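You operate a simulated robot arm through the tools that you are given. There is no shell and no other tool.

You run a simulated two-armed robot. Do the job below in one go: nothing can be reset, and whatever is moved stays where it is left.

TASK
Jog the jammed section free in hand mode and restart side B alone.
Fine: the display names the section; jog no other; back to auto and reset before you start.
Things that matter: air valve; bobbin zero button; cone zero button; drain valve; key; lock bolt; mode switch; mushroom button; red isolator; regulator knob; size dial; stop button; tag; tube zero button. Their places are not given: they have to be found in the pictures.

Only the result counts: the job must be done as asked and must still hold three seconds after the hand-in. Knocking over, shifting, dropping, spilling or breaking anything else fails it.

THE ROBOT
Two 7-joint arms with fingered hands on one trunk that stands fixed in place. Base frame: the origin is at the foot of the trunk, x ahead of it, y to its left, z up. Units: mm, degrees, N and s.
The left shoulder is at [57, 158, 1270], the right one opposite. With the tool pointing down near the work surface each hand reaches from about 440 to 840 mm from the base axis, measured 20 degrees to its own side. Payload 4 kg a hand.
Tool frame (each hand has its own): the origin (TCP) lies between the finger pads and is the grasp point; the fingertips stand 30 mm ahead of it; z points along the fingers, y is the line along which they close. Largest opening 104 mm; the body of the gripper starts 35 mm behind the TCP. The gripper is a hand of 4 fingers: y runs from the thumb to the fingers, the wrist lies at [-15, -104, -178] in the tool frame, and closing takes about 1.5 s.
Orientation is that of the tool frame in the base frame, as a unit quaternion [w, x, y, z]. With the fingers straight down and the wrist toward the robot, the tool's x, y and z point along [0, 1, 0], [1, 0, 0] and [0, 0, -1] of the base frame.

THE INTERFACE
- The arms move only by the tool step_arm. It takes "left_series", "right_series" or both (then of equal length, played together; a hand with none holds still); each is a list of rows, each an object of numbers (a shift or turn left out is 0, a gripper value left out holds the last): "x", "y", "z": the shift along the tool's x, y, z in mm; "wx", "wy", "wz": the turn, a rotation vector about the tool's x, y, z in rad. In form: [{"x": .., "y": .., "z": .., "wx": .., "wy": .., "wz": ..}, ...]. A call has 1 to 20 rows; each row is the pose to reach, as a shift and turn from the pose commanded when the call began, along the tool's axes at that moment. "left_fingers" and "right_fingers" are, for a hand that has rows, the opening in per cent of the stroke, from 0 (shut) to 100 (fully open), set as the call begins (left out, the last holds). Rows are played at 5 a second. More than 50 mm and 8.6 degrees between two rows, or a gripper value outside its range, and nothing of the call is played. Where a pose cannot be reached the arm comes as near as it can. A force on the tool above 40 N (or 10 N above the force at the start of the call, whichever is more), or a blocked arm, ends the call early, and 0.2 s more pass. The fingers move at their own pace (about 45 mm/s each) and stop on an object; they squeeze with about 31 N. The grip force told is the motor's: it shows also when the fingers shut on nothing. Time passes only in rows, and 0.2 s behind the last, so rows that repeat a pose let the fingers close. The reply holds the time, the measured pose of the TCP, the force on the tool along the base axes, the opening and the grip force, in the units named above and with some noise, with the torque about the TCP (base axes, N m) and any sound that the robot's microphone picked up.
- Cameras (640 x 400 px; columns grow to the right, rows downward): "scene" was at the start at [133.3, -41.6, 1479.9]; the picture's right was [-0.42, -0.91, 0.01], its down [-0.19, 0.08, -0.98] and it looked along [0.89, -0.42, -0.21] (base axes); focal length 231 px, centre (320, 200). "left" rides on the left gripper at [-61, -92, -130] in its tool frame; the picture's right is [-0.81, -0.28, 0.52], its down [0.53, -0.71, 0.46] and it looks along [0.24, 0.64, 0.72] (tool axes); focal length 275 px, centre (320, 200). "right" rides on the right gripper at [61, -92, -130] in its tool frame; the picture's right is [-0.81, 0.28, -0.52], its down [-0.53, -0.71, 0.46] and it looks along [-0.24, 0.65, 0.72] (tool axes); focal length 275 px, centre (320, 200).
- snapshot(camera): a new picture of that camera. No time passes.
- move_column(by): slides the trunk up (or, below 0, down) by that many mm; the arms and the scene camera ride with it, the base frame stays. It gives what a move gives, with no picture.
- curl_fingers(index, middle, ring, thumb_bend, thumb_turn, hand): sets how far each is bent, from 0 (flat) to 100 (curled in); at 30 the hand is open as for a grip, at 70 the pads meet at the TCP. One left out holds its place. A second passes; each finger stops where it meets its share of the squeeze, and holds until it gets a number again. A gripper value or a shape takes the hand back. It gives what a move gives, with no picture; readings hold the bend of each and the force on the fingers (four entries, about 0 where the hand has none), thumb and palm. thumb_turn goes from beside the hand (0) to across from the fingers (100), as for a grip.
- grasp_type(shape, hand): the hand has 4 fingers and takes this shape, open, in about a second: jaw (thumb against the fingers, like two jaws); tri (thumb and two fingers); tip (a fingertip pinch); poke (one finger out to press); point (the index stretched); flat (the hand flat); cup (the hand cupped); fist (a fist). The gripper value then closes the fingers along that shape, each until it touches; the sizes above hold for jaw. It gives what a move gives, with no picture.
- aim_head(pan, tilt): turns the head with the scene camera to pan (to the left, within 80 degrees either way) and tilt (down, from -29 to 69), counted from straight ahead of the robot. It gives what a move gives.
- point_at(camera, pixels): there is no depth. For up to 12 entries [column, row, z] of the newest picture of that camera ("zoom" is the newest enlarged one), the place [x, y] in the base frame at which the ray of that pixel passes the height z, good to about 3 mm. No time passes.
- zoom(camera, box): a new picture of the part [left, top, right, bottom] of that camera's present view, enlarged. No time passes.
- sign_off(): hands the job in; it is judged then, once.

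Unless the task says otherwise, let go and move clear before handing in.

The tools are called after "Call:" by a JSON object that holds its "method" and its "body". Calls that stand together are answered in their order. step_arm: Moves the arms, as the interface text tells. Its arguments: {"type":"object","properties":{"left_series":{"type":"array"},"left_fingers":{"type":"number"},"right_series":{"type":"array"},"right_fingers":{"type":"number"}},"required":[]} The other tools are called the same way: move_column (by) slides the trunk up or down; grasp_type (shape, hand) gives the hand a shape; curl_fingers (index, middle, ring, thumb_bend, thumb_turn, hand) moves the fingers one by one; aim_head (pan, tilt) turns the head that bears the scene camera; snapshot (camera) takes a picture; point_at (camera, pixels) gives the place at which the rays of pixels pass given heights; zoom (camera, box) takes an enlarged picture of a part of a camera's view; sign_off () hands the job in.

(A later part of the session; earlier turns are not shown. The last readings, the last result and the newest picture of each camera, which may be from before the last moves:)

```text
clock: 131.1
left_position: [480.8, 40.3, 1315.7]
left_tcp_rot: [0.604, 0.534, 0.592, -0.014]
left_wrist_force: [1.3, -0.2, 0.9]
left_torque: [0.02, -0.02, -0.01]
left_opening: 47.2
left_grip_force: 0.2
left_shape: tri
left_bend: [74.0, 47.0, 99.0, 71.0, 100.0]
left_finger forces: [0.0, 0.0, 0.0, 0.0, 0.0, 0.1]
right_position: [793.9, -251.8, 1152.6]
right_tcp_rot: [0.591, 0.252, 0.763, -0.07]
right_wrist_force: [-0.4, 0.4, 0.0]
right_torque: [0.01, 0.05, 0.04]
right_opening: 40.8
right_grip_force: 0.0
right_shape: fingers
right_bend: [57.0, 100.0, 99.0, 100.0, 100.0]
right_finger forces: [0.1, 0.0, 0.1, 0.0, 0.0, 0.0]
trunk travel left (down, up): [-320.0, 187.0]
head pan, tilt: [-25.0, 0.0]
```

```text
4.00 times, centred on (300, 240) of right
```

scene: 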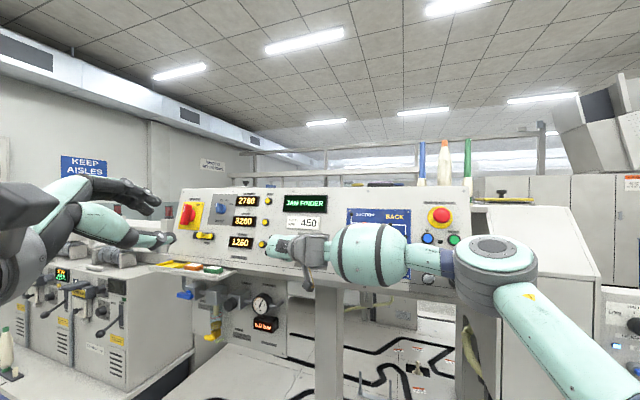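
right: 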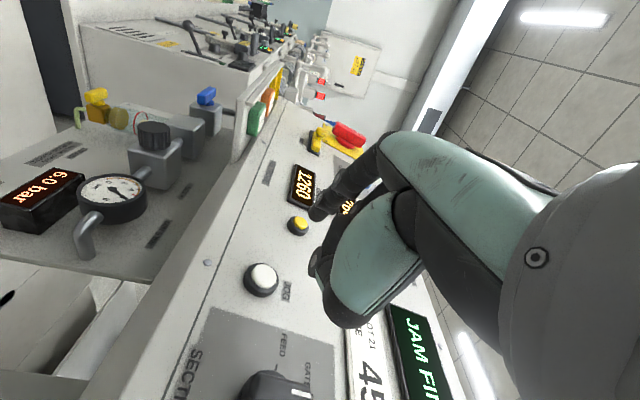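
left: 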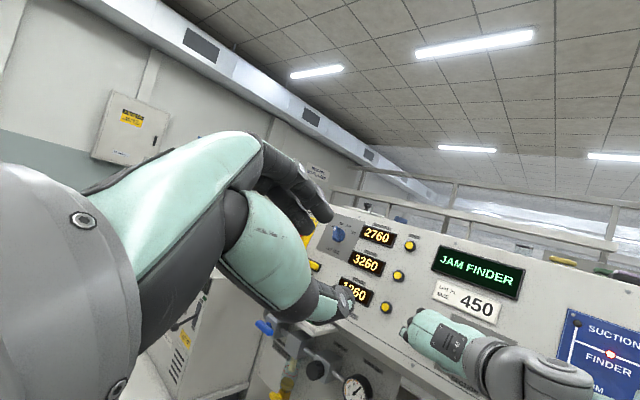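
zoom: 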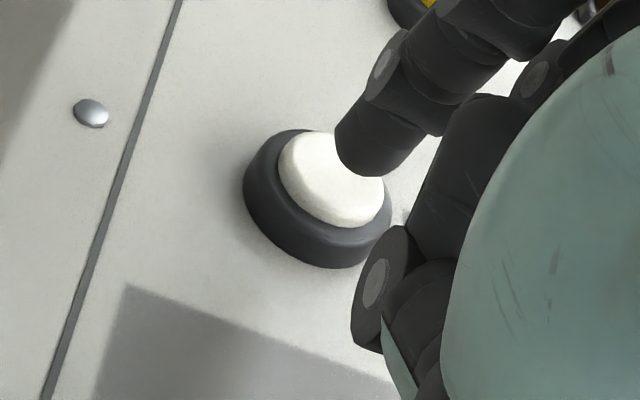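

Now the tip will land on the cap centre. I'll press along the panel normal in small steps.

Call:
{"method": "step_arm", "body": {"right_series": [{"x": -0.3, "y": -1.2, "z": 4}, {"x": -0.5, "y": -2.4, "z": 8}, {"x": -0.7, "y": -3.3, "z": 11}, {"x": -0.9, "y": -4, "z": 13.5}]}}

Call:
{"method": "zoom", "body": {"camera": "right", "box": [250, 190, 350, 290]}}

Call:
{"method": "zoom", "body": {"camera": "scene", "box": [220, 190, 480, 330]}}

```text
clock: 132.1
left_position: [480.1, 39.8, 1314.6]
left_tcp_rot: [0.604, 0.534, 0.592, -0.014]
left_wrist_force: [-0.6, -0.5, -0.5]
left_torque: [0.0, 0.03, -0.02]
left_opening: 47.0
left_grip_force: 0.1
left_shape: tri
left_bend: [74.0, 47.0, 99.0, 71.0, 100.0]
left_finger forces: [0.0, 0.1, 0.1, 0.1, 0.0, 0.0]
right_position: [802.6, -260.8, 1151.0]
right_tcp_rot: [0.591, 0.252, 0.763, -0.07]
right_wrist_force: [-1.0, -0.5, -0.2]
right_torque: [0.02, 0.04, 0.03]
right_opening: 40.8
right_grip_force: 0.6
right_shape: fingers
right_bend: [57.0, 100.0, 99.0, 100.0, 100.0]
right_finger forces: [1.0, 0.1, 0.1, 0.0, 0.0, 0.0]
trunk travel left (down, up): [-320.0, 187.0]
head pan, tilt: [-25.0, 0.0]
```

```text
4.00 times, centred on (300, 240) of right
```

zoom: 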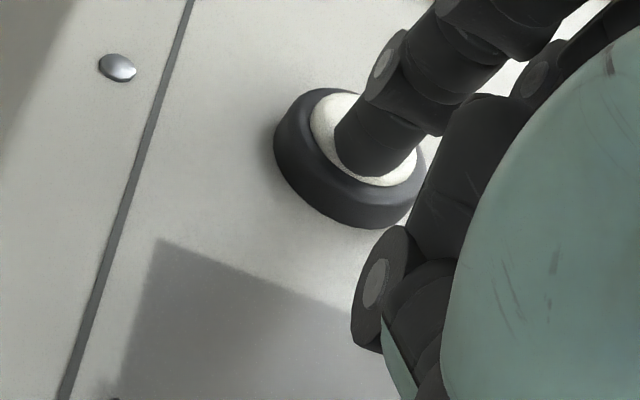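

```text
2.46 times, centred on (350, 260) of scene
```

zoom: 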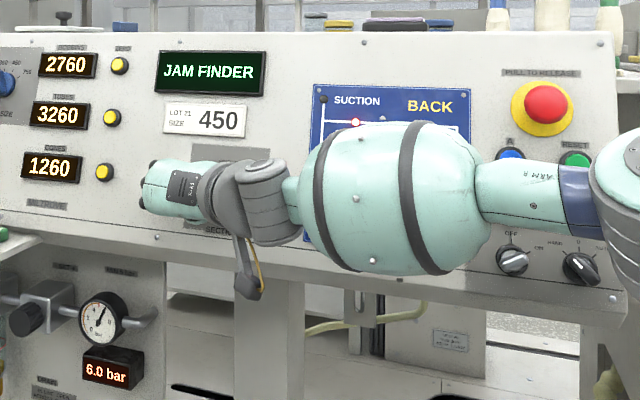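

Contact begins (index force 1 N) with the tip on the cap. I'll press further and hold about a second.

Call:
{"method": "step_arm", "body": {"right_series": [{"x": -0.2, "y": -0.9, "z": 3}, {"x": -0.4, "y": -1.8, "z": 6}, {"x": -0.5, "y": -2.2, "z": 7.5}, {"x": -0.5, "y": -2.2, "z": 7.5}, {"x": -0.5, "y": -2.2, "z": 7.5}]}}

Call:
{"method": "zoom", "body": {"camera": "scene", "box": [220, 190, 480, 330]}}

Call:
{"method": "zoom", "body": {"camera": "right", "box": [250, 190, 350, 290]}}

```text
clock: 133.3
left_position: [478.1, 40.9, 1316.0]
left_tcp_rot: [0.604, 0.534, 0.592, -0.014]
left_wrist_force: [0.3, 0.5, -0.1]
left_torque: [0.0, -0.01, 0.02]
left_opening: 47.2
left_grip_force: 0.1
left_shape: tri
left_bend: [74.0, 47.0, 99.0, 71.0, 100.0]
left_finger forces: [0.1, 0.0, 0.0, 0.0, 0.0, 0.0]
right_position: [807.9, -262.4, 1148.7]
right_tcp_rot: [0.591, 0.252, 0.763, -0.07]
right_wrist_force: [-11.4, 5.9, 0.7]
right_torque: [0.05, 0.02, 0.38]
right_opening: 40.1
right_grip_force: 6.2
right_shape: fingers
right_bend: [57.0, 100.0, 99.0, 100.0, 100.0]
right_finger forces: [12.4, 0.0, 0.0, 0.0, 0.0, 0.0]
trunk travel left (down, up): [-320.0, 187.0]
head pan, tilt: [-25.0, 0.0]
heard: click
```

```text
2.46 times, centred on (350, 260) of scene
```

zoom: 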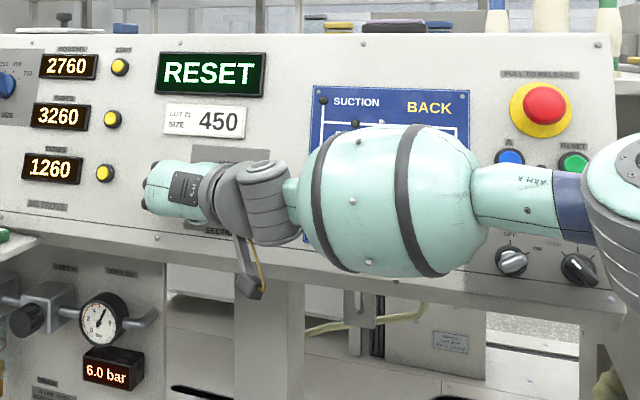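

```text
4.00 times, centred on (300, 240) of right
```

zoom: 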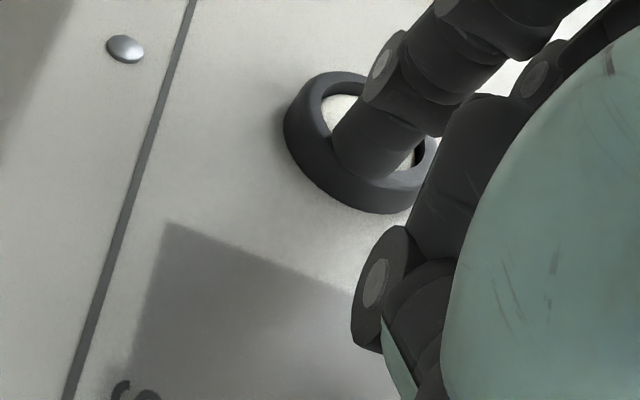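

A click, and the display now shows RESET: the finder is jogged free. I'll back the finger straight off and retreat.

Call:
{"method": "step_arm", "body": {"right_series": [{"x": 0.7, "y": 3, "z": -9.5}, {"x": 2, "y": 9, "z": -28}, {"x": 3.4, "y": 15, "z": -48}, {"x": 3.4, "y": 15, "z": -85}, {"x": 3.4, "y": 15, "z": -120}, {"x": 3.4, "y": 15, "z": -155}]}}

Call:
{"method": "snapshot", "body": {"camera": "scene"}}

Call:
{"method": "zoom", "body": {"camera": "scene", "box": [220, 180, 480, 330]}}

```text
clock: 134.7
left_position: [480.3, 40.0, 1315.5]
left_tcp_rot: [0.604, 0.534, 0.591, -0.014]
left_wrist_force: [0.2, 0.0, 0.4]
left_torque: [-0.02, 0.0, -0.01]
left_opening: 47.1
left_grip_force: 0.0
left_shape: tri
left_bend: [74.0, 47.0, 99.0, 71.0, 100.0]
left_finger forces: [0.1, 0.0, 0.0, 0.1, 0.0, 0.0]
right_position: [679.5, -189.8, 1193.0]
right_tcp_rot: [0.591, 0.252, 0.763, -0.071]
right_wrist_force: [0.6, -0.3, 0.4]
right_torque: [0.0, -0.02, -0.01]
right_opening: 40.5
right_grip_force: 0.1
right_shape: fingers
right_bend: [57.0, 100.0, 99.0, 100.0, 100.0]
right_finger forces: [0.0, 0.0, 0.0, 0.1, 0.0, 0.1]
trunk travel left (down, up): [-320.0, 187.0]
head pan, tilt: [-25.0, 0.0]
```

```text
taken
```

scene: 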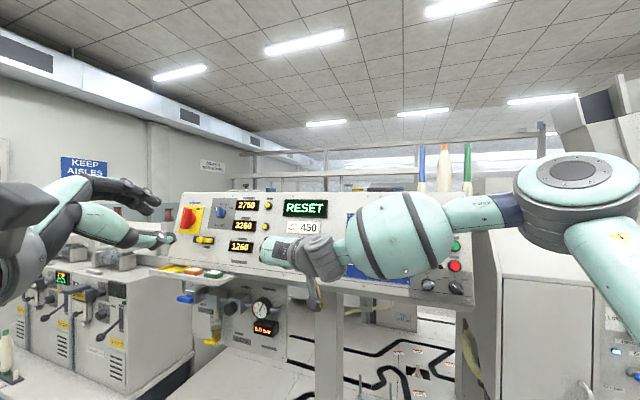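

```text
2.46 times, centred on (350, 255) of scene
```

zoom: 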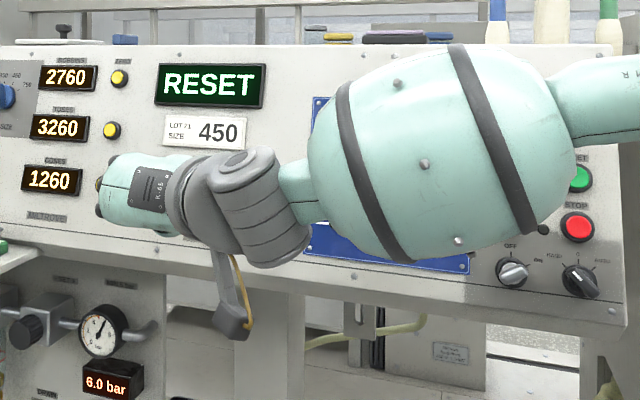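

RESET stays lit. Now the mode switch must go back to AUTO. I'll carry the right hand back to the button block, rolling to the 45° pose used before.

Call:
{"method": "step_arm", "body": {"right_series": [{"x": -0.8, "y": -24, "z": -4, "wx": 0.0077, "wy": -0.023, "wz": 0.1256}, {"x": -1.6, "y": -48, "z": -9, "wx": 0.0154, "wy": -0.046, "wz": 0.2512}, {"x": -2.4, "y": -72, "z": -13, "wx": 0.0231, "wy": -0.069, "wz": 0.3768}, {"x": -3.2, "y": -96, "z": -18, "wx": 0.0308, "wy": -0.092, "wz": 0.5024}, {"x": -4.1, "y": -120, "z": -22, "wx": 0.0385, "wy": -0.115, "wz": 0.628}, {"x": -4.9, "y": -144, "z": -26, "wx": 0.0462, "wy": -0.138, "wz": 0.7536}, {"x": -5.7, "y": -168, "z": -31, "wx": 0.0539, "wy": -0.161, "wz": 0.8792}, {"x": -6.5, "y": -192, "z": -35, "wx": 0.0616, "wy": -0.184, "wz": 1.0048}, {"x": -7.3, "y": -216, "z": -39, "wx": 0.0693, "wy": -0.207, "wz": 1.1304}, {"x": -8.1, "y": -240, "z": -44, "wx": 0.077, "wy": -0.23, "wz": 1.256}, {"x": -8.9, "y": -264, "z": -48, "wx": 0.0847, "wy": -0.253, "wz": 1.3816}, {"x": -9.7, "y": -288, "z": -53, "wx": 0.0924, "wy": -0.276, "wz": 1.5072}, {"x": -10.6, "y": -312, "z": -57, "wx": 0.1, "wy": -0.299, "wz": 1.6328}, {"x": -11.4, "y": -336, "z": -61, "wx": 0.1078, "wy": -0.322, "wz": 1.7584}, {"x": -12.2, "y": -360, "z": -66, "wx": 0.1155, "wy": -0.345, "wz": 1.884}, {"x": -13, "y": -384, "z": -70, "wx": 0.1232, "wy": -0.368, "wz": 2.0096}, {"x": -13.8, "y": -408, "z": -74, "wx": 0.131, "wy": -0.391, "wz": 2.135}]}}

Call:
{"method": "snapshot", "body": {"camera": "right"}}

Call:
{"method": "snapshot", "body": {"camera": "scene"}}

```text
clock: 138.3
left_position: [480.8, 38.9, 1315.2]
left_tcp_rot: [0.604, 0.534, 0.592, -0.015]
left_wrist_force: [-0.2, 0.0, 0.4]
left_torque: [-0.01, -0.02, 0.04]
left_opening: 47.6
left_grip_force: 0.1
left_shape: tri
left_bend: [74.0, 47.0, 99.0, 71.0, 100.0]
left_finger forces: [0.0, 0.0, 0.0, 0.1, 0.0, 0.0]
right_position: [341.5, -521.5, 1265.7]
right_tcp_rot: [0.367, 0.841, 0.068, 0.392]
right_wrist_force: [0.2, -0.8, 0.6]
right_torque: [0.0, 0.02, 0.01]
right_opening: 40.1
right_grip_force: 0.0
right_shape: fingers
right_bend: [57.0, 100.0, 99.0, 100.0, 100.0]
right_finger forces: [0.0, 0.0, 0.1, 0.0, 0.0, 0.0]
right hand out of reach, approached as far as the arm can: row 2, 3, 4, 5, 6, 7, 8, 9, 10, 11, 12, 13, 14, 15, 16, 17
trunk travel left (down, up): [-320.0, 187.0]
head pan, tilt: [-25.0, 0.0]
```

```text
taken
```

right: 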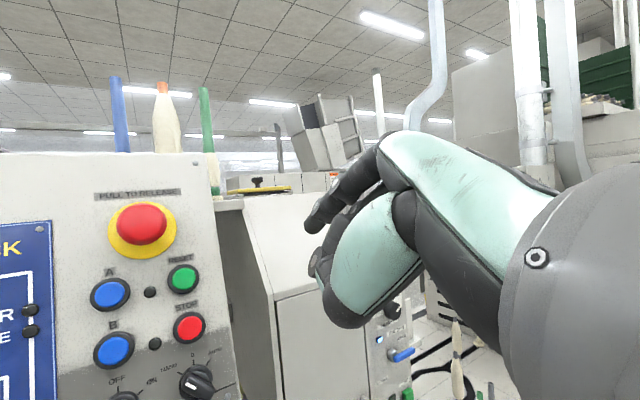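

```text
taken
```

scene: 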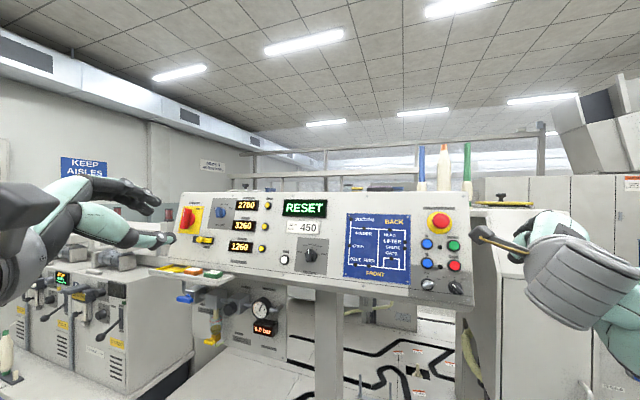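

The hand ended clear at (341,-521,1266) and the whole panel is visible. I'll check the panel, then go to the mode switch approach pose.

Call:
{"method": "zoom", "body": {"camera": "scene", "box": [270, 190, 480, 310]}}

Call:
{"method": "step_arm", "body": {"right_series": [{"x": -2, "y": -19, "z": 20, "wx": -0.06}, {"x": -4, "y": -38, "z": 45, "wx": -0.12}, {"x": -6, "y": -56, "z": 70, "wx": -0.179}, {"x": -8, "y": -75, "z": 95, "wx": -0.179}, {"x": -10.6, "y": -92, "z": 117, "wx": -0.179}]}}

Call:
{"method": "grasp_type", "body": {"shape": "tri", "hand": "right"}}

Call:
{"method": "snapshot", "body": {"camera": "right"}}

```text
3.05 times, centred on (375, 250) of scene
```

zoom: 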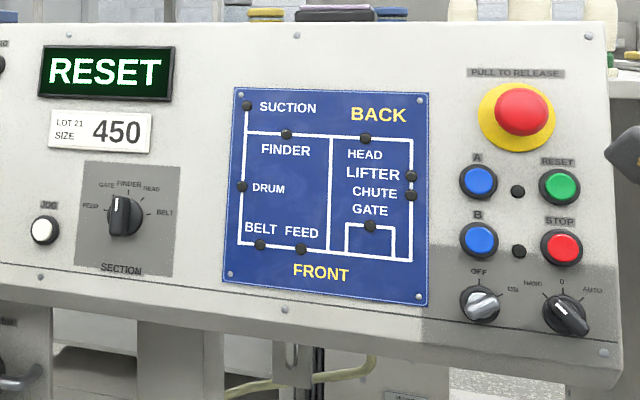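

```text
clock: 139.5
left_position: [481.4, 40.4, 1313.4]
left_tcp_rot: [0.604, 0.534, 0.592, -0.015]
left_wrist_force: [-0.4, 0.5, -0.2]
left_torque: [0.03, 0.02, 0.0]
left_opening: 47.1
left_grip_force: 0.2
left_shape: tri
left_bend: [74.0, 47.0, 99.0, 71.0, 100.0]
left_finger forces: [0.0, 0.1, 0.1, 0.0, 0.1, 0.0]
right_position: [371.4, -519.2, 1258.2]
right_tcp_rot: [0.351, 0.851, 0.069, 0.383]
right_wrist_force: [0.0, 0.0, 0.7]
right_torque: [0.01, 0.0, -0.01]
right_opening: 40.3
right_grip_force: 0.0
right_shape: fingers
right_bend: [57.0, 100.0, 99.0, 100.0, 100.0]
right_finger forces: [0.0, 0.0, 0.0, 0.0, 0.0, 0.0]
right hand out of reach, approached as far as the arm can: row 1, 2, 3, 4, 5
trunk travel left (down, up): [-320.0, 187.0]
head pan, tilt: [-25.0, 0.0]
```

```text
clock: 140.4
left_position: [480.8, 38.8, 1315.0]
left_tcp_rot: [0.603, 0.534, 0.592, -0.014]
left_wrist_force: [0.6, 0.2, -0.7]
left_torque: [0.0, -0.02, -0.02]
left_opening: 47.1
left_grip_force: 0.1
left_shape: tri
left_bend: [74.0, 47.0, 99.0, 71.0, 100.0]
left_finger forces: [0.1, 0.1, 0.0, 0.0, 0.0, 0.0]
right_position: [368.2, -518.7, 1257.3]
right_tcp_rot: [0.352, 0.851, 0.07, 0.384]
right_wrist_force: [0.3, -0.1, 0.0]
right_torque: [0.0, 0.03, -0.01]
right_opening: 103.9
right_grip_force: 0.1
right_shape: tri
right_bend: [30.0, 30.0, 99.0, 30.0, 98.0]
right_finger forces: [0.0, 0.0, 0.1, 0.0, 0.1, 0.0]
trunk travel left (down, up): [-320.0, 187.0]
head pan, tilt: [-25.0, 0.0]
```

```text
taken
```

right: 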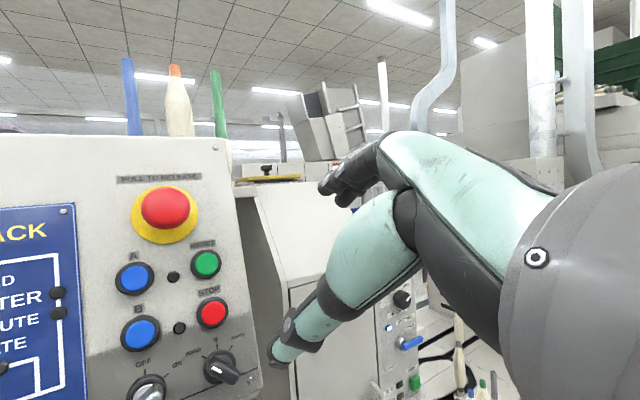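

The arm seems to be in an awkward branch now, stuck near (368,-519,1258). I'll return through the tool-down posture used at the start to get the earlier branch back.

Call:
{"method": "step_arm", "body": {"right_series": [{"x": 2.6, "y": -1.2, "z": -5.5, "wx": 0.1013, "wy": -0.0461, "wz": -0.0572}, {"x": 5.3, "y": -2.4, "z": -11, "wx": 0.2026, "wy": -0.0922, "wz": -0.1144}, {"x": 8, "y": -3.6, "z": -16, "wx": 0.3039, "wy": -0.1383, "wz": -0.1716}, {"x": 10.6, "y": -4.8, "z": -22, "wx": 0.4052, "wy": -0.1844, "wz": -0.2288}, {"x": 13, "y": -6, "z": -27, "wx": 0.5065, "wy": -0.2305, "wz": -0.286}, {"x": 16, "y": -7.2, "z": -33, "wx": 0.6078, "wy": -0.2766, "wz": -0.3432}, {"x": 18.5, "y": -8.4, "z": -38, "wx": 0.7091, "wy": -0.3227, "wz": -0.4004}, {"x": 21, "y": -9.6, "z": -44, "wx": 0.8104, "wy": -0.3688, "wz": -0.4576}, {"x": 24, "y": -10.8, "z": -49, "wx": 0.9117, "wy": -0.4149, "wz": -0.5148}, {"x": 26.5, "y": -12, "z": -54, "wx": 1.013, "wy": -0.461, "wz": -0.572}]}}

Call:
{"method": "snapshot", "body": {"camera": "scene"}}

```text
clock: 142.6
left_position: [479.8, 41.0, 1314.9]
left_tcp_rot: [0.603, 0.534, 0.592, -0.014]
left_wrist_force: [0.0, -0.7, -0.1]
left_torque: [-0.01, -0.01, -0.01]
left_opening: 46.9
left_grip_force: 0.0
left_shape: tri
left_bend: [74.0, 47.0, 99.0, 71.0, 100.0]
left_finger forces: [0.0, 0.0, 0.1, 0.0, 0.0, 0.1]
right_position: [354.5, -469.9, 1291.5]
right_tcp_rot: [-0.001, 0.92, 0.391, 0.0]
right_wrist_force: [0.1, 0.3, -0.6]
right_torque: [0.0, 0.03, 0.02]
right_opening: 104.2
right_grip_force: 0.0
right_shape: tri
right_bend: [30.0, 30.0, 99.0, 30.0, 98.0]
right_finger forces: [0.1, 0.1, 0.0, 0.0, 0.0, 0.0]
trunk travel left (down, up): [-320.0, 187.0]
head pan, tilt: [-25.0, 0.0]
```

```text
taken
```

scene: 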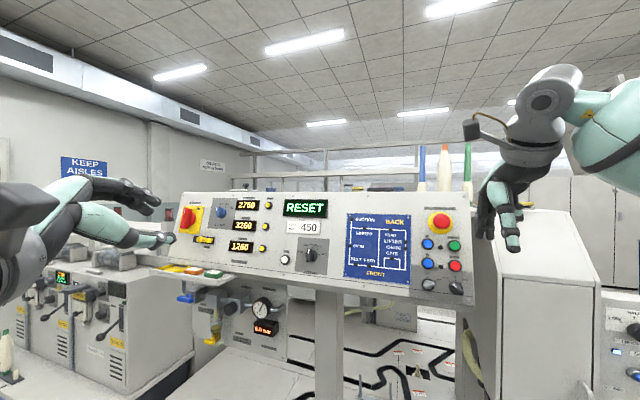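

Tool-down posture recovered, and the panel shows RESET. I'll now pitch and roll in one motion to the 45° pose in front of the mode switch, narrowing the tri opening.

Call:
{"method": "step_arm", "body": {"right_series": [{"x": 1.35, "y": 8.6, "z": 12.9, "wx": -0.1117, "wy": 0.0387, "wz": 0.0552}, {"x": 2.7, "y": 17.2, "z": 25.7, "wx": -0.2235, "wy": 0.0775, "wz": 0.1104}, {"x": 4.1, "y": 25.8, "z": 38.6, "wx": -0.3352, "wy": 0.1162, "wz": 0.1655}, {"x": 5.4, "y": 34.4, "z": 51.5, "wx": -0.4469, "wy": 0.1549, "wz": 0.2207}, {"x": 6.8, "y": 43, "z": 64.3, "wx": -0.5586, "wy": 0.1936, "wz": 0.2759}, {"x": 8.1, "y": 51.6, "z": 77.2, "wx": -0.6704, "wy": 0.2324, "wz": 0.3311}, {"x": 9.5, "y": 60.2, "z": 90, "wx": -0.7821, "wy": 0.2711, "wz": 0.3863}, {"x": 10.8, "y": 68.8, "z": 103, "wx": -0.8938, "wy": 0.3098, "wz": 0.4415}, {"x": 12.2, "y": 77.4, "z": 116, "wx": -1.0055, "wy": 0.3485, "wz": 0.4966}, {"x": 13.5, "y": 86, "z": 128.6, "wx": -1.1173, "wy": 0.3873, "wz": 0.5518}, {"x": 14.9, "y": 94.6, "z": 141.5, "wx": -1.229, "wy": 0.426, "wz": 0.607}], "right_fingers": 40}}

Call:
{"method": "snapshot", "body": {"camera": "right"}}

Call:
{"method": "snapshot", "body": {"camera": "scene"}}

```text
clock: 145.0
left_position: [482.4, 41.6, 1313.4]
left_tcp_rot: [0.603, 0.533, 0.593, -0.016]
left_wrist_force: [0.6, 1.0, 0.0]
left_torque: [-0.01, -0.01, -0.03]
left_opening: 47.3
left_grip_force: 0.1
left_shape: tri
left_bend: [74.0, 47.0, 99.0, 71.0, 100.0]
left_finger forces: [0.0, 0.0, 0.0, 0.1, 0.1, 0.0]
right_position: [434.8, -521.5, 1149.4]
right_tcp_rot: [0.442, 0.802, 0.038, 0.399]
right_wrist_force: [-0.1, 0.0, -0.3]
right_torque: [-0.02, -0.01, -0.01]
right_opening: 42.0
right_grip_force: 0.1
right_shape: tri
right_bend: [74.0, 49.0, 99.0, 72.0, 100.0]
right_finger forces: [0.0, 0.0, 0.0, 0.0, 0.0, 0.0]
trunk travel left (down, up): [-320.0, 187.0]
head pan, tilt: [-25.0, 0.0]
```

```text
taken
```

right: 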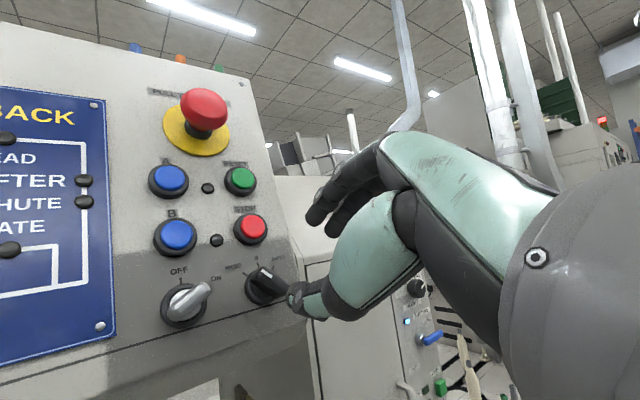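

```text
taken
```

scene: 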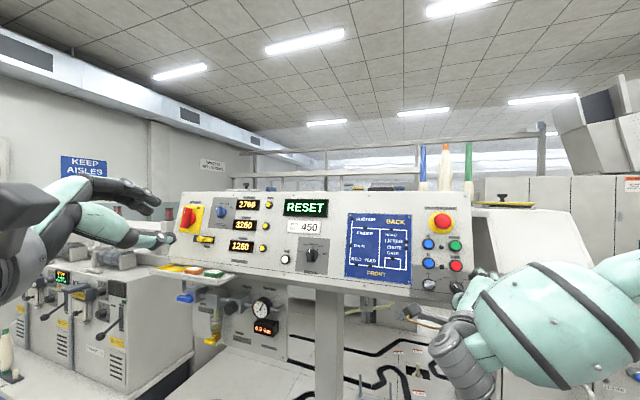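

Back in the known pose. I'll advance to the same grip point I released at HAND, offset 74 mm along z.

Call:
{"method": "step_arm", "body": {"right_series": [{"x": -3, "y": 1, "z": 20}, {"x": -3, "y": 1, "z": 40}, {"x": -3, "y": 1, "z": 57}, {"x": -3, "y": 1, "z": 67}, {"x": -3, "y": 1, "z": 74}, {"x": -3, "y": 1, "z": 74}]}}

Call:
{"method": "zoom", "body": {"camera": "right", "box": [220, 180, 380, 340]}}

```text
clock: 146.4
left_position: [480.6, 39.3, 1315.3]
left_tcp_rot: [0.603, 0.534, 0.593, -0.013]
left_wrist_force: [-0.2, 0.0, -0.1]
left_torque: [-0.04, 0.0, -0.01]
left_opening: 47.0
left_grip_force: 0.1
left_shape: tri
left_bend: [74.0, 47.0, 99.0, 71.0, 100.0]
left_finger forces: [0.1, 0.1, 0.0, 0.1, 0.1, 0.0]
right_position: [479.5, -578.2, 1127.5]
right_tcp_rot: [0.441, 0.803, 0.037, 0.4]
right_wrist_force: [-0.6, -0.3, 0.4]
right_torque: [0.01, 0.0, 0.0]
right_opening: 41.9
right_grip_force: 0.2
right_shape: tri
right_bend: [74.0, 49.0, 99.0, 72.0, 100.0]
right_finger forces: [0.0, 0.0, 0.1, 0.0, 0.0, 0.0]
trunk travel left (down, up): [-320.0, 187.0]
head pan, tilt: [-25.0, 0.0]
```

```text
2.50 times, centred on (300, 260) of right
```

zoom: 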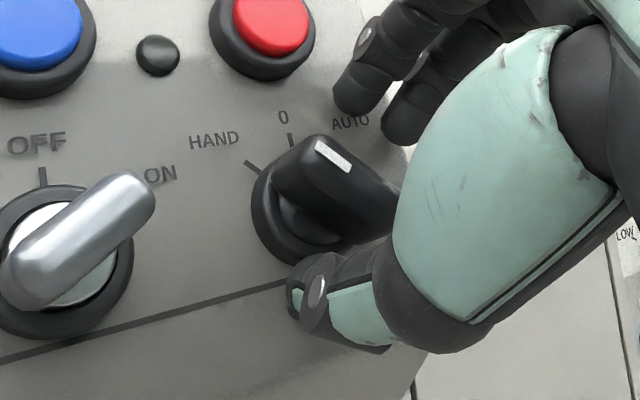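

The bar is slightly up-left of the grip centre. I'll shift 5 mm along tool x and close.

Call:
{"method": "step_arm", "body": {"right_series": [{"x": 5, "y": 1}, {"x": 5, "y": 1}]}}

Call:
{"method": "step_arm", "body": {"right_series": [{"z": 0}, {"z": 0}, {"z": 0}, {"z": 0}, {"z": 0}, {"z": 0}, {"z": 0}], "right_fingers": 0}}

Call:
{"method": "zoom", "body": {"camera": "right", "box": [220, 180, 380, 340]}}

```text
clock: 147.0
left_position: [479.6, 41.1, 1315.1]
left_tcp_rot: [0.603, 0.534, 0.592, -0.014]
left_wrist_force: [0.4, 0.5, 0.1]
left_torque: [0.02, -0.03, -0.01]
left_opening: 47.1
left_grip_force: 0.1
left_shape: tri
left_bend: [74.0, 47.0, 99.0, 71.0, 100.0]
left_finger forces: [0.0, 0.0, 0.1, 0.1, 0.0, 0.1]
right_position: [483.5, -575.1, 1130.5]
right_tcp_rot: [0.441, 0.802, 0.037, 0.4]
right_wrist_force: [-1.5, 0.8, 0.7]
right_torque: [-0.03, -0.03, -0.02]
right_opening: 41.8
right_grip_force: 0.0
right_shape: tri
right_bend: [74.0, 49.0, 99.0, 72.0, 100.0]
right_finger forces: [0.9, 0.0, 0.0, 0.0, 0.1, 0.0]
trunk travel left (down, up): [-320.0, 187.0]
head pan, tilt: [-25.0, 0.0]
```

```text
clock: 148.6
left_position: [481.2, 41.0, 1314.9]
left_tcp_rot: [0.603, 0.533, 0.593, -0.014]
left_wrist_force: [0.0, 0.7, 0.4]
left_torque: [-0.02, 0.01, -0.03]
left_opening: 47.0
left_grip_force: 0.1
left_shape: tri
left_bend: [74.0, 47.0, 99.0, 71.0, 100.0]
left_finger forces: [0.1, 0.0, 0.0, 0.0, 0.0, 0.0]
right_position: [484.3, -576.1, 1128.9]
right_tcp_rot: [0.44, 0.804, 0.037, 0.399]
right_wrist_force: [-2.2, 8.9, -11.4]
right_torque: [0.19, 0.3, 0.13]
right_opening: 12.1
right_grip_force: 31.0
right_shape: tri
right_bend: [76.0, 70.0, 100.0, 74.0, 100.0]
right_finger forces: [2.4, 19.0, 0.0, 0.1, 33.4, 0.0]
trunk travel left (down, up): [-320.0, 187.0]
head pan, tilt: [-25.0, 0.0]
```

```text
2.50 times, centred on (300, 260) of right
```

zoom: 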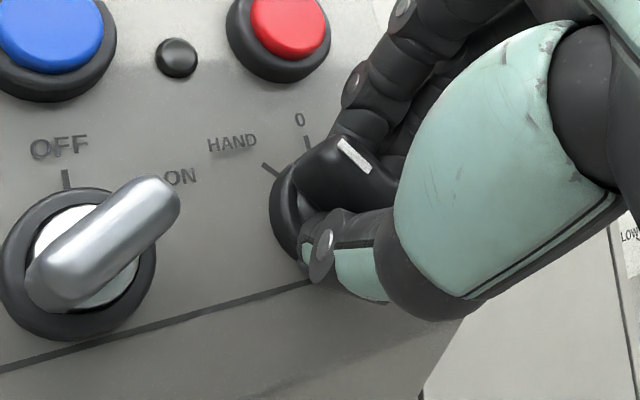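

The index missed the bar's end (2.4 N, bend 76). I'll reopen, shift back 9 mm along x and regrip.

Call:
{"method": "step_arm", "body": {"right_series": [{"z": 0}, {"z": 0}, {"z": 0}, {"z": 0}, {"x": -5}, {"x": -9}, {"x": -9}], "right_fingers": 40}}

Call:
{"method": "step_arm", "body": {"right_series": [{"z": 0}, {"z": 0}, {"z": 0}, {"z": 0}, {"z": 0}, {"z": 0}, {"z": 0}], "right_fingers": 0}}

Call:
{"method": "zoom", "body": {"camera": "right", "box": [220, 180, 380, 340]}}

```text
clock: 150.2
left_position: [480.5, 39.8, 1315.1]
left_tcp_rot: [0.604, 0.534, 0.592, -0.015]
left_wrist_force: [1.0, -0.5, -0.2]
left_torque: [0.04, -0.02, 0.01]
left_opening: 47.1
left_grip_force: 0.2
left_shape: tri
left_bend: [74.0, 47.0, 99.0, 71.0, 100.0]
left_finger forces: [0.0, 0.1, 0.0, 0.0, 0.1, 0.0]
right_position: [476.9, -579.3, 1124.1]
right_tcp_rot: [0.441, 0.803, 0.037, 0.4]
right_wrist_force: [0.5, -0.1, 0.4]
right_torque: [-0.04, 0.02, 0.03]
right_opening: 40.9
right_grip_force: 0.1
right_shape: tri
right_bend: [74.0, 49.0, 99.0, 73.0, 100.0]
right_finger forces: [0.0, 0.1, 0.0, 0.1, 0.1, 0.0]
trunk travel left (down, up): [-320.0, 187.0]
head pan, tilt: [-25.0, 0.0]
```

```text
clock: 151.8
left_position: [480.3, 39.4, 1313.8]
left_tcp_rot: [0.603, 0.535, 0.592, -0.014]
left_wrist_force: [0.2, -0.6, 0.3]
left_torque: [0.0, -0.03, 0.0]
left_opening: 47.1
left_grip_force: 0.1
left_shape: tri
left_bend: [74.0, 47.0, 99.0, 71.0, 100.0]
left_finger forces: [0.0, 0.0, 0.0, 0.1, 0.0, 0.1]
right_position: [477.4, -578.3, 1123.7]
right_tcp_rot: [0.441, 0.804, 0.037, 0.398]
right_wrist_force: [-1.6, 5.2, -7.7]
right_torque: [0.24, -0.01, 0.06]
right_opening: 5.6
right_grip_force: 30.8
right_shape: tri
right_bend: [70.0, 70.0, 100.0, 74.0, 100.0]
right_finger forces: [17.7, 4.8, 0.1, 0.1, 30.1, 0.1]
trunk travel left (down, up): [-320.0, 187.0]
head pan, tilt: [-25.0, 0.0]
```

```text
2.50 times, centred on (300, 260) of right
```

zoom: 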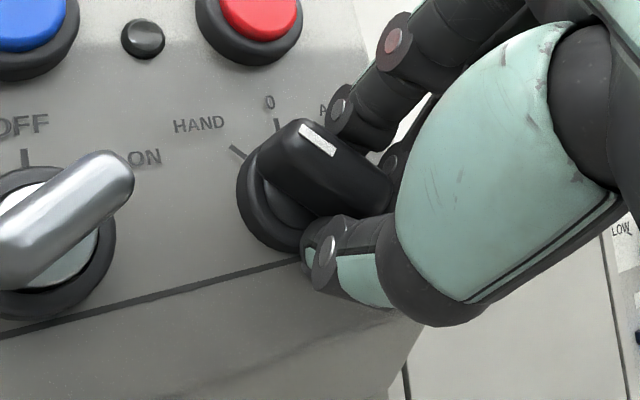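

Both fingers and thumb hold (18/5/30 N). I'll turn clockwise toward AUTO, following the knob axis, first about 50°.

Call:
{"method": "step_arm", "body": {"right_series": [{"y": -0.8, "wz": 0.13}, {"y": -1.6, "wz": 0.26}, {"x": 0, "y": -2.4, "wz": 0.39}, {"x": 0, "y": -3, "wz": 0.52}, {"x": 0.5, "y": -3.6, "wz": 0.65}, {"x": 1, "y": -4.3, "wz": 0.78}, {"x": 1.5, "y": -5, "wz": 0.91}]}}

Call:
{"method": "zoom", "body": {"camera": "right", "box": [220, 180, 380, 340]}}

```text
clock: 153.3
left_position: [469.9, 37.3, 1319.7]
left_tcp_rot: [0.606, 0.536, 0.588, -0.012]
left_wrist_force: [0.2, -0.2, -0.2]
left_torque: [0.02, -0.05, 0.01]
left_opening: 47.1
left_grip_force: 0.1
left_shape: tri
left_bend: [74.0, 47.0, 99.0, 71.0, 100.0]
left_finger forces: [0.1, 0.0, 0.0, 0.0, 0.1, 0.0]
right_position: [471.1, -576.6, 1117.7]
right_tcp_rot: [0.246, 0.76, -0.275, 0.536]
right_wrist_force: [20.5, 3.2, -15.3]
right_torque: [-0.05, 0.34, 0.23]
right_opening: 3.7
right_grip_force: 31.1
right_shape: tri
right_bend: [70.0, 70.0, 100.0, 74.0, 100.0]
right_finger forces: [14.6, 0.0, 0.0, 0.0, 51.6, 0.0]
trunk travel left (down, up): [-320.0, 187.0]
head pan, tilt: [-25.0, 0.0]
stopped in row 7 (right hand): the force on the tool passed its limit at 42 N (the readings are from after the stop); the commanded pose is now the measured one
```

```text
2.50 times, centred on (300, 260) of right
```

zoom: 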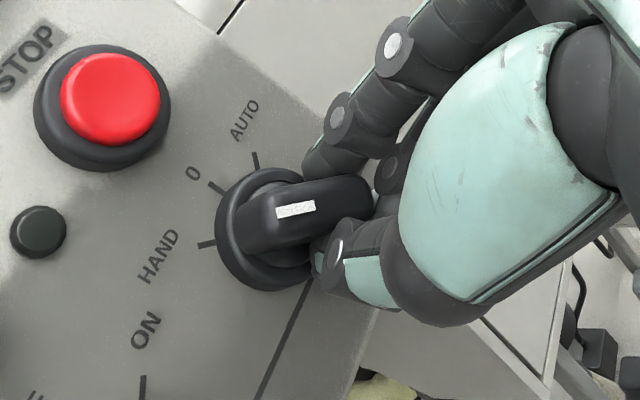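

The grip was too far toward the tail and slipped (knob still at HAND), and the arm stopped on force. I'll release, retreat, roll back to 45° and regrip midway between the two attempts.

Call:
{"method": "step_arm", "body": {"right_series": [{"z": 0}, {"z": 0}, {"z": 0}, {"z": 0}, {"z": 0}, {"z": -20}, {"z": -40}, {"z": -60}], "right_fingers": 40}}

Call:
{"method": "step_arm", "body": {"right_series": [{"wz": -0.13}, {"wz": -0.26}, {"wz": -0.39}, {"wz": -0.52}, {"wz": -0.65}, {"wz": -0.78}, {"wz": -0.78}]}}

Call:
{"method": "zoom", "body": {"camera": "right", "box": [200, 160, 360, 320]}}

Call:
{"method": "snapshot", "body": {"camera": "scene"}}

```text
clock: 155.1
left_position: [465.1, 39.5, 1320.6]
left_tcp_rot: [0.607, 0.534, 0.589, -0.01]
left_wrist_force: [0.4, 1.1, 0.1]
left_torque: [0.02, 0.0, 0.01]
left_opening: 46.7
left_grip_force: 0.1
left_shape: tri
left_bend: [74.0, 47.0, 99.0, 71.0, 100.0]
left_finger forces: [0.0, 0.0, 0.0, 0.0, 0.0, 0.0]
right_position: [423.4, -532.8, 1140.9]
right_tcp_rot: [0.249, 0.755, -0.278, 0.539]
right_wrist_force: [0.4, 0.9, -0.9]
right_torque: [-0.01, 0.02, 0.02]
right_opening: 41.3
right_grip_force: 0.0
right_shape: tri
right_bend: [74.0, 49.0, 99.0, 72.0, 100.0]
right_finger forces: [0.1, 0.1, 0.0, 0.0, 0.0, 0.0]
trunk travel left (down, up): [-320.0, 187.0]
head pan, tilt: [-25.0, 0.0]
```

```text
clock: 156.7
left_position: [463.9, 40.6, 1320.2]
left_tcp_rot: [0.607, 0.534, 0.588, -0.011]
left_wrist_force: [0.1, -0.4, 0.5]
left_torque: [0.01, -0.04, 0.02]
left_opening: 47.2
left_grip_force: 0.0
left_shape: tri
left_bend: [74.0, 47.0, 99.0, 71.0, 100.0]
left_finger forces: [0.0, 0.1, 0.0, 0.1, 0.1, 0.0]
right_position: [423.1, -533.4, 1140.0]
right_tcp_rot: [0.435, 0.804, 0.03, 0.403]
right_wrist_force: [-0.2, -0.1, -0.6]
right_torque: [0.03, 0.0, -0.02]
right_opening: 41.5
right_grip_force: 0.1
right_shape: tri
right_bend: [74.0, 49.0, 99.0, 72.0, 100.0]
right_finger forces: [0.0, 0.0, 0.0, 0.0, 0.0, 0.0]
trunk travel left (down, up): [-320.0, 187.0]
head pan, tilt: [-25.0, 0.0]
```

```text
2.50 times, centred on (280, 240) of right
```

zoom: 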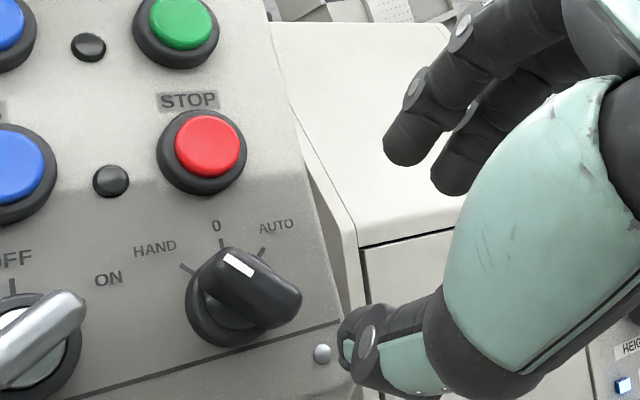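

```text
taken
```

scene: 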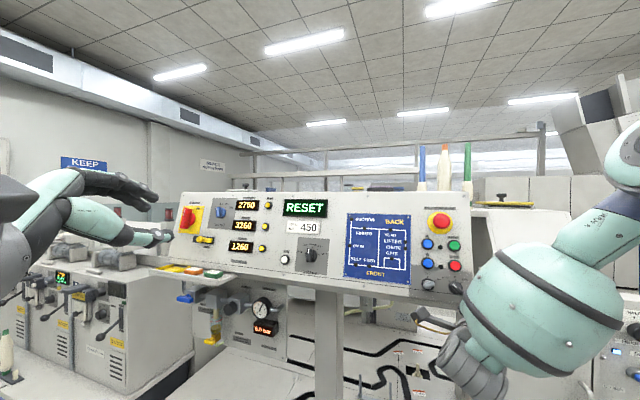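

Mode is still at HAND. I'll go in midway between the two earlier grips, slightly deeper.

Call:
{"method": "step_arm", "body": {"right_series": [{"x": 5, "y": 0, "z": 20}, {"x": 10, "y": 0.5, "z": 40}, {"x": 13, "y": 0.5, "z": 57}, {"x": 13, "y": 0.5, "z": 67}, {"x": 13, "y": 0.5, "z": 75}, {"x": 13, "y": 0.5, "z": 75}]}}

Call:
{"method": "step_arm", "body": {"right_series": [{"z": 0}, {"z": 0}, {"z": 0}, {"z": 0}, {"z": 0}, {"z": 0}, {"z": 0}], "right_fingers": 0}}

Call:
{"method": "zoom", "body": {"camera": "right", "box": [220, 180, 380, 340]}}

```text
clock: 158.1
left_position: [462.6, 41.4, 1322.1]
left_tcp_rot: [0.608, 0.534, 0.587, -0.01]
left_wrist_force: [0.1, -0.2, 0.1]
left_torque: [0.01, 0.03, -0.02]
left_opening: 46.9
left_grip_force: 0.1
left_shape: tri
left_bend: [74.0, 47.0, 99.0, 71.0, 100.0]
left_finger forces: [0.0, 0.1, 0.0, 0.1, 0.1, 0.0]
right_position: [480.3, -579.0, 1128.7]
right_tcp_rot: [0.436, 0.804, 0.029, 0.404]
right_wrist_force: [-8.7, 5.7, 2.5]
right_torque: [-0.2, -0.25, -0.19]
right_opening: 41.9
right_grip_force: 0.2
right_shape: tri
right_bend: [75.0, 49.0, 99.0, 72.0, 100.0]
right_finger forces: [11.3, 0.2, 0.0, 0.1, 0.1, 0.0]
trunk travel left (down, up): [-320.0, 187.0]
head pan, tilt: [-25.0, 0.0]
```

```text
clock: 159.7
left_position: [464.3, 41.8, 1320.5]
left_tcp_rot: [0.608, 0.534, 0.587, -0.01]
left_wrist_force: [0.8, -1.0, 0.0]
left_torque: [0.0, -0.01, -0.01]
left_opening: 46.8
left_grip_force: 0.0
left_shape: tri
left_bend: [74.0, 47.0, 99.0, 71.0, 100.0]
left_finger forces: [0.0, 0.1, 0.1, 0.0, 0.0, 0.0]
right_position: [483.9, -578.1, 1126.0]
right_tcp_rot: [0.435, 0.805, 0.031, 0.403]
right_wrist_force: [-6.8, 15.2, -6.9]
right_torque: [0.21, 0.32, 0.16]
right_opening: 15.7
right_grip_force: 30.7
right_shape: tri
right_bend: [76.0, 70.0, 100.0, 75.0, 100.0]
right_finger forces: [0.2, 22.7, 0.1, 0.0, 32.8, 0.1]
trunk travel left (down, up): [-320.0, 187.0]
head pan, tilt: [-25.0, 0.0]
```

```text
2.50 times, centred on (300, 260) of right
```

zoom: 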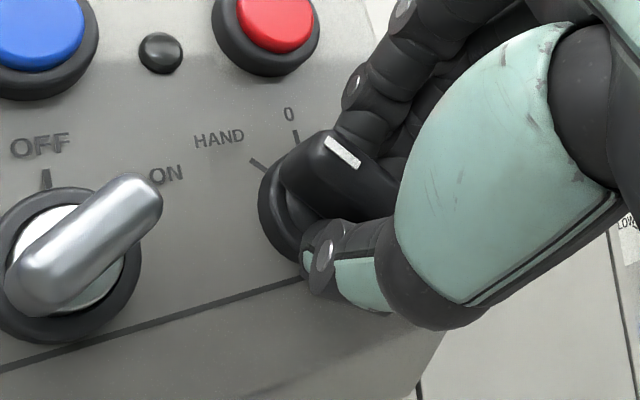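

The index just misses the pointer end again (0.2 N) while the middle holds 23 N. The window is narrow, so I'll reopen, shift 3.5 mm back along x, ease out 3 mm and close.

Call:
{"method": "step_arm", "body": {"right_series": [{"z": -1}, {"z": -3}, {"z": -3}, {"z": -3}, {"x": -3.5, "z": -3}, {"x": -3.5, "z": -3}], "right_fingers": 40}}

Call:
{"method": "step_arm", "body": {"right_series": [{"z": 0}, {"z": 0}, {"z": 0}, {"z": 0}, {"z": 0}, {"z": 0}, {"z": 0}], "right_fingers": 0}}

Call:
{"method": "zoom", "body": {"camera": "right", "box": [220, 180, 380, 340]}}

```text
clock: 161.1
left_position: [464.6, 39.7, 1320.5]
left_tcp_rot: [0.607, 0.534, 0.589, -0.01]
left_wrist_force: [-0.2, 0.0, 0.6]
left_torque: [0.0, 0.01, 0.01]
left_opening: 46.8
left_grip_force: 0.0
left_shape: tri
left_bend: [74.0, 47.0, 99.0, 71.0, 100.0]
left_finger forces: [0.0, 0.1, 0.0, 0.0, 0.0, 0.0]
right_position: [477.4, -579.4, 1125.6]
right_tcp_rot: [0.435, 0.804, 0.03, 0.404]
right_wrist_force: [-0.5, -0.1, 1.6]
right_torque: [-0.04, -0.04, -0.04]
right_opening: 41.6
right_grip_force: 0.1
right_shape: tri
right_bend: [74.0, 49.0, 99.0, 73.0, 100.0]
right_finger forces: [1.2, 0.0, 0.0, 0.1, 0.1, 0.1]
trunk travel left (down, up): [-320.0, 187.0]
head pan, tilt: [-25.0, 0.0]
```

```text
clock: 162.7
left_position: [467.1, 40.1, 1320.0]
left_tcp_rot: [0.606, 0.534, 0.589, -0.011]
left_wrist_force: [0.2, 0.4, -0.1]
left_torque: [0.03, 0.02, 0.01]
left_opening: 46.9
left_grip_force: 0.0
left_shape: tri
left_bend: [74.0, 47.0, 99.0, 71.0, 100.0]
left_finger forces: [0.1, 0.0, 0.1, 0.1, 0.1, 0.0]
right_position: [480.3, -578.9, 1122.3]
right_tcp_rot: [0.432, 0.806, 0.032, 0.402]
right_wrist_force: [-0.6, 15.5, -24.2]
right_torque: [0.45, 0.38, 0.4]
right_opening: 12.8
right_grip_force: 31.2
right_shape: tri
right_bend: [76.0, 70.0, 100.0, 75.0, 100.0]
right_finger forces: [1.6, 10.9, 0.1, 0.0, 34.9, 0.1]
trunk travel left (down, up): [-320.0, 187.0]
head pan, tilt: [-25.0, 0.0]
```

```text
2.50 times, centred on (300, 260) of right
```

zoom: 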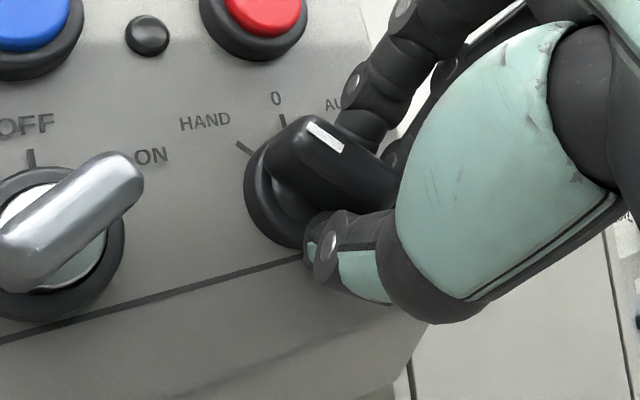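

For a clockwise turn the middle finger must press the tail while the thumb backs it up, so the att-1 position (middle 19 N) is the better one. I'll reopen, shift 4.5 mm toward the pointer, and close again.

Call:
{"method": "step_arm", "body": {"right_series": [{"z": 0}, {"z": 0}, {"z": 0}, {"z": 0}, {"x": 3, "y": 1, "z": 0}, {"x": 5.5, "y": 2, "z": 0}, {"x": 5.5, "y": 2, "z": 0}], "right_fingers": 40}}

Call:
{"method": "step_arm", "body": {"right_series": [{"z": 0}, {"z": 0}, {"z": 0}, {"z": 0}, {"z": 0}, {"z": 0}, {"z": 0}], "right_fingers": 0}}

Call:
{"method": "zoom", "body": {"camera": "right", "box": [240, 180, 360, 300]}}

```text
clock: 164.3
left_position: [464.4, 40.7, 1319.9]
left_tcp_rot: [0.608, 0.534, 0.587, -0.011]
left_wrist_force: [0.5, -0.1, 0.1]
left_torque: [0.0, 0.02, 0.01]
left_opening: 47.0
left_grip_force: 0.1
left_shape: tri
left_bend: [74.0, 47.0, 99.0, 71.0, 100.0]
left_finger forces: [0.0, 0.0, 0.0, 0.1, 0.0, 0.1]
right_position: [482.0, -577.4, 1130.6]
right_tcp_rot: [0.435, 0.803, 0.031, 0.405]
right_wrist_force: [-2.2, 1.0, 0.4]
right_torque: [-0.01, -0.04, -0.05]
right_opening: 41.3
right_grip_force: 0.1
right_shape: tri
right_bend: [74.0, 49.0, 99.0, 72.0, 100.0]
right_finger forces: [2.6, 0.1, 0.0, 0.1, 0.0, 0.1]
trunk travel left (down, up): [-320.0, 187.0]
head pan, tilt: [-25.0, 0.0]
```

```text
clock: 165.9
left_position: [465.0, 40.8, 1319.8]
left_tcp_rot: [0.607, 0.534, 0.588, -0.011]
left_wrist_force: [-1.1, 0.0, -0.1]
left_torque: [-0.03, -0.01, 0.0]
left_opening: 47.4
left_grip_force: 0.1
left_shape: tri
left_bend: [74.0, 47.0, 99.0, 71.0, 100.0]
left_finger forces: [0.0, 0.1, 0.0, 0.1, 0.1, 0.1]
right_position: [482.2, -577.3, 1128.7]
right_tcp_rot: [0.435, 0.805, 0.032, 0.403]
right_wrist_force: [-0.8, 11.2, -11.5]
right_torque: [0.17, 0.28, 0.17]
right_opening: 15.2
right_grip_force: 30.6
right_shape: tri
right_bend: [76.0, 70.0, 100.0, 74.0, 100.0]
right_finger forces: [0.2, 17.0, 0.1, 0.0, 31.5, 0.0]
trunk travel left (down, up): [-320.0, 187.0]
head pan, tilt: [-25.0, 0.0]
```

```text
3.33 times, centred on (300, 240) of right
```

zoom: 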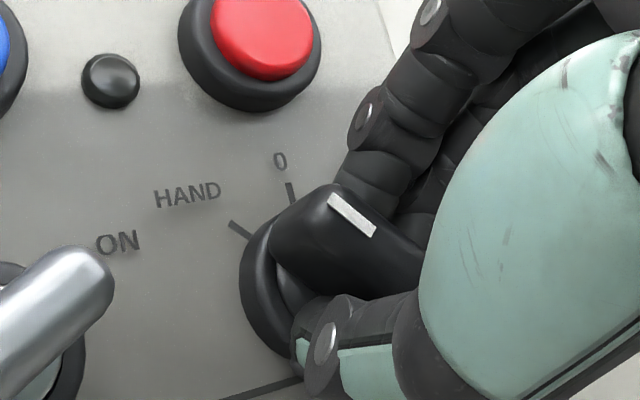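

Middle 17 N, thumb 31 N. I'll turn clockwise in this grip.

Call:
{"method": "step_arm", "body": {"right_series": [{"wz": 0.12}, {"wz": 0.24}, {"wz": 0.36}, {"wz": 0.48}, {"wz": 0.6}, {"wz": 0.72}, {"wz": 0.84}]}}

Call:
{"method": "zoom", "body": {"camera": "right", "box": [220, 180, 380, 340]}}

```text
clock: 167.5
left_position: [464.9, 39.1, 1320.6]
left_tcp_rot: [0.606, 0.534, 0.589, -0.01]
left_wrist_force: [0.4, -0.6, 0.2]
left_torque: [0.0, -0.01, 0.04]
left_opening: 47.0
left_grip_force: 0.0
left_shape: tri
left_bend: [74.0, 47.0, 99.0, 71.0, 100.0]
left_finger forces: [0.0, 0.0, 0.0, 0.0, 0.0, 0.0]
right_position: [482.5, -579.5, 1129.4]
right_tcp_rot: [0.232, 0.747, -0.301, 0.545]
right_wrist_force: [-6.2, 4.8, -14.7]
right_torque: [0.04, 0.41, -0.14]
right_opening: 14.0
right_grip_force: 31.2
right_shape: tri
right_bend: [76.0, 70.0, 100.0, 74.0, 100.0]
right_finger forces: [0.1, 26.7, 0.1, 0.0, 28.5, 0.1]
trunk travel left (down, up): [-320.0, 187.0]
head pan, tilt: [-25.0, 0.0]
```

```text
2.50 times, centred on (300, 260) of right
```

zoom: 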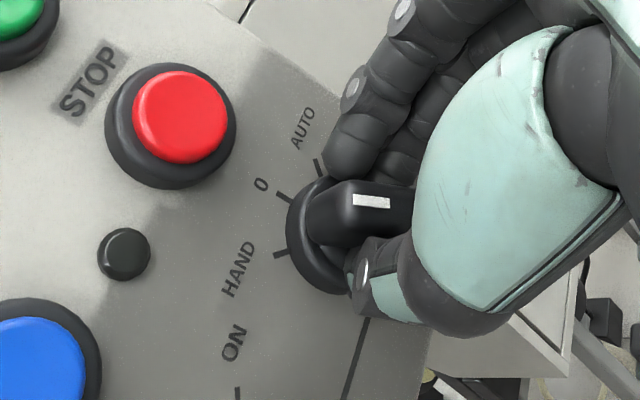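

The bar has moved about a third of the way toward 0 and lags behind the hand. I'll keep turning.

Call:
{"method": "step_arm", "body": {"right_series": [{"wz": 0.12}, {"wz": 0.24}, {"wz": 0.36}, {"wz": 0.48}, {"wz": 0.6}, {"wz": 0.72}]}}

Call:
{"method": "zoom", "body": {"camera": "right", "box": [220, 180, 380, 340]}}

```text
clock: 168.9
left_position: [465.3, 39.7, 1319.3]
left_tcp_rot: [0.606, 0.535, 0.588, -0.011]
left_wrist_force: [0.4, -0.6, -0.8]
left_torque: [0.02, 0.02, 0.01]
left_opening: 46.9
left_grip_force: 0.1
left_shape: tri
left_bend: [74.0, 47.0, 99.0, 71.0, 100.0]
left_finger forces: [0.0, 0.0, 0.0, 0.0, 0.0, 0.0]
right_position: [482.3, -577.8, 1128.8]
right_tcp_rot: [0.025, 0.594, -0.546, 0.591]
right_wrist_force: [-6.6, 12.5, -23.1]
right_torque: [0.28, 0.73, -0.15]
right_opening: 11.7
right_grip_force: 31.3
right_shape: tri
right_bend: [76.0, 70.0, 100.0, 74.0, 100.0]
right_finger forces: [0.0, 43.5, 0.1, 0.1, 26.7, 0.1]
trunk travel left (down, up): [-320.0, 187.0]
head pan, tilt: [-25.0, 0.0]
```

```text
2.50 times, centred on (300, 260) of right
```

zoom: 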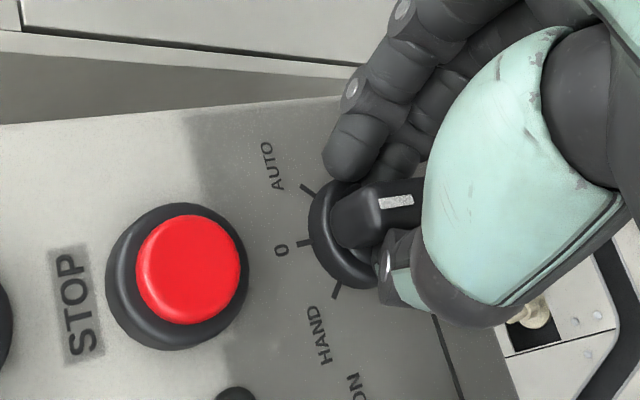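

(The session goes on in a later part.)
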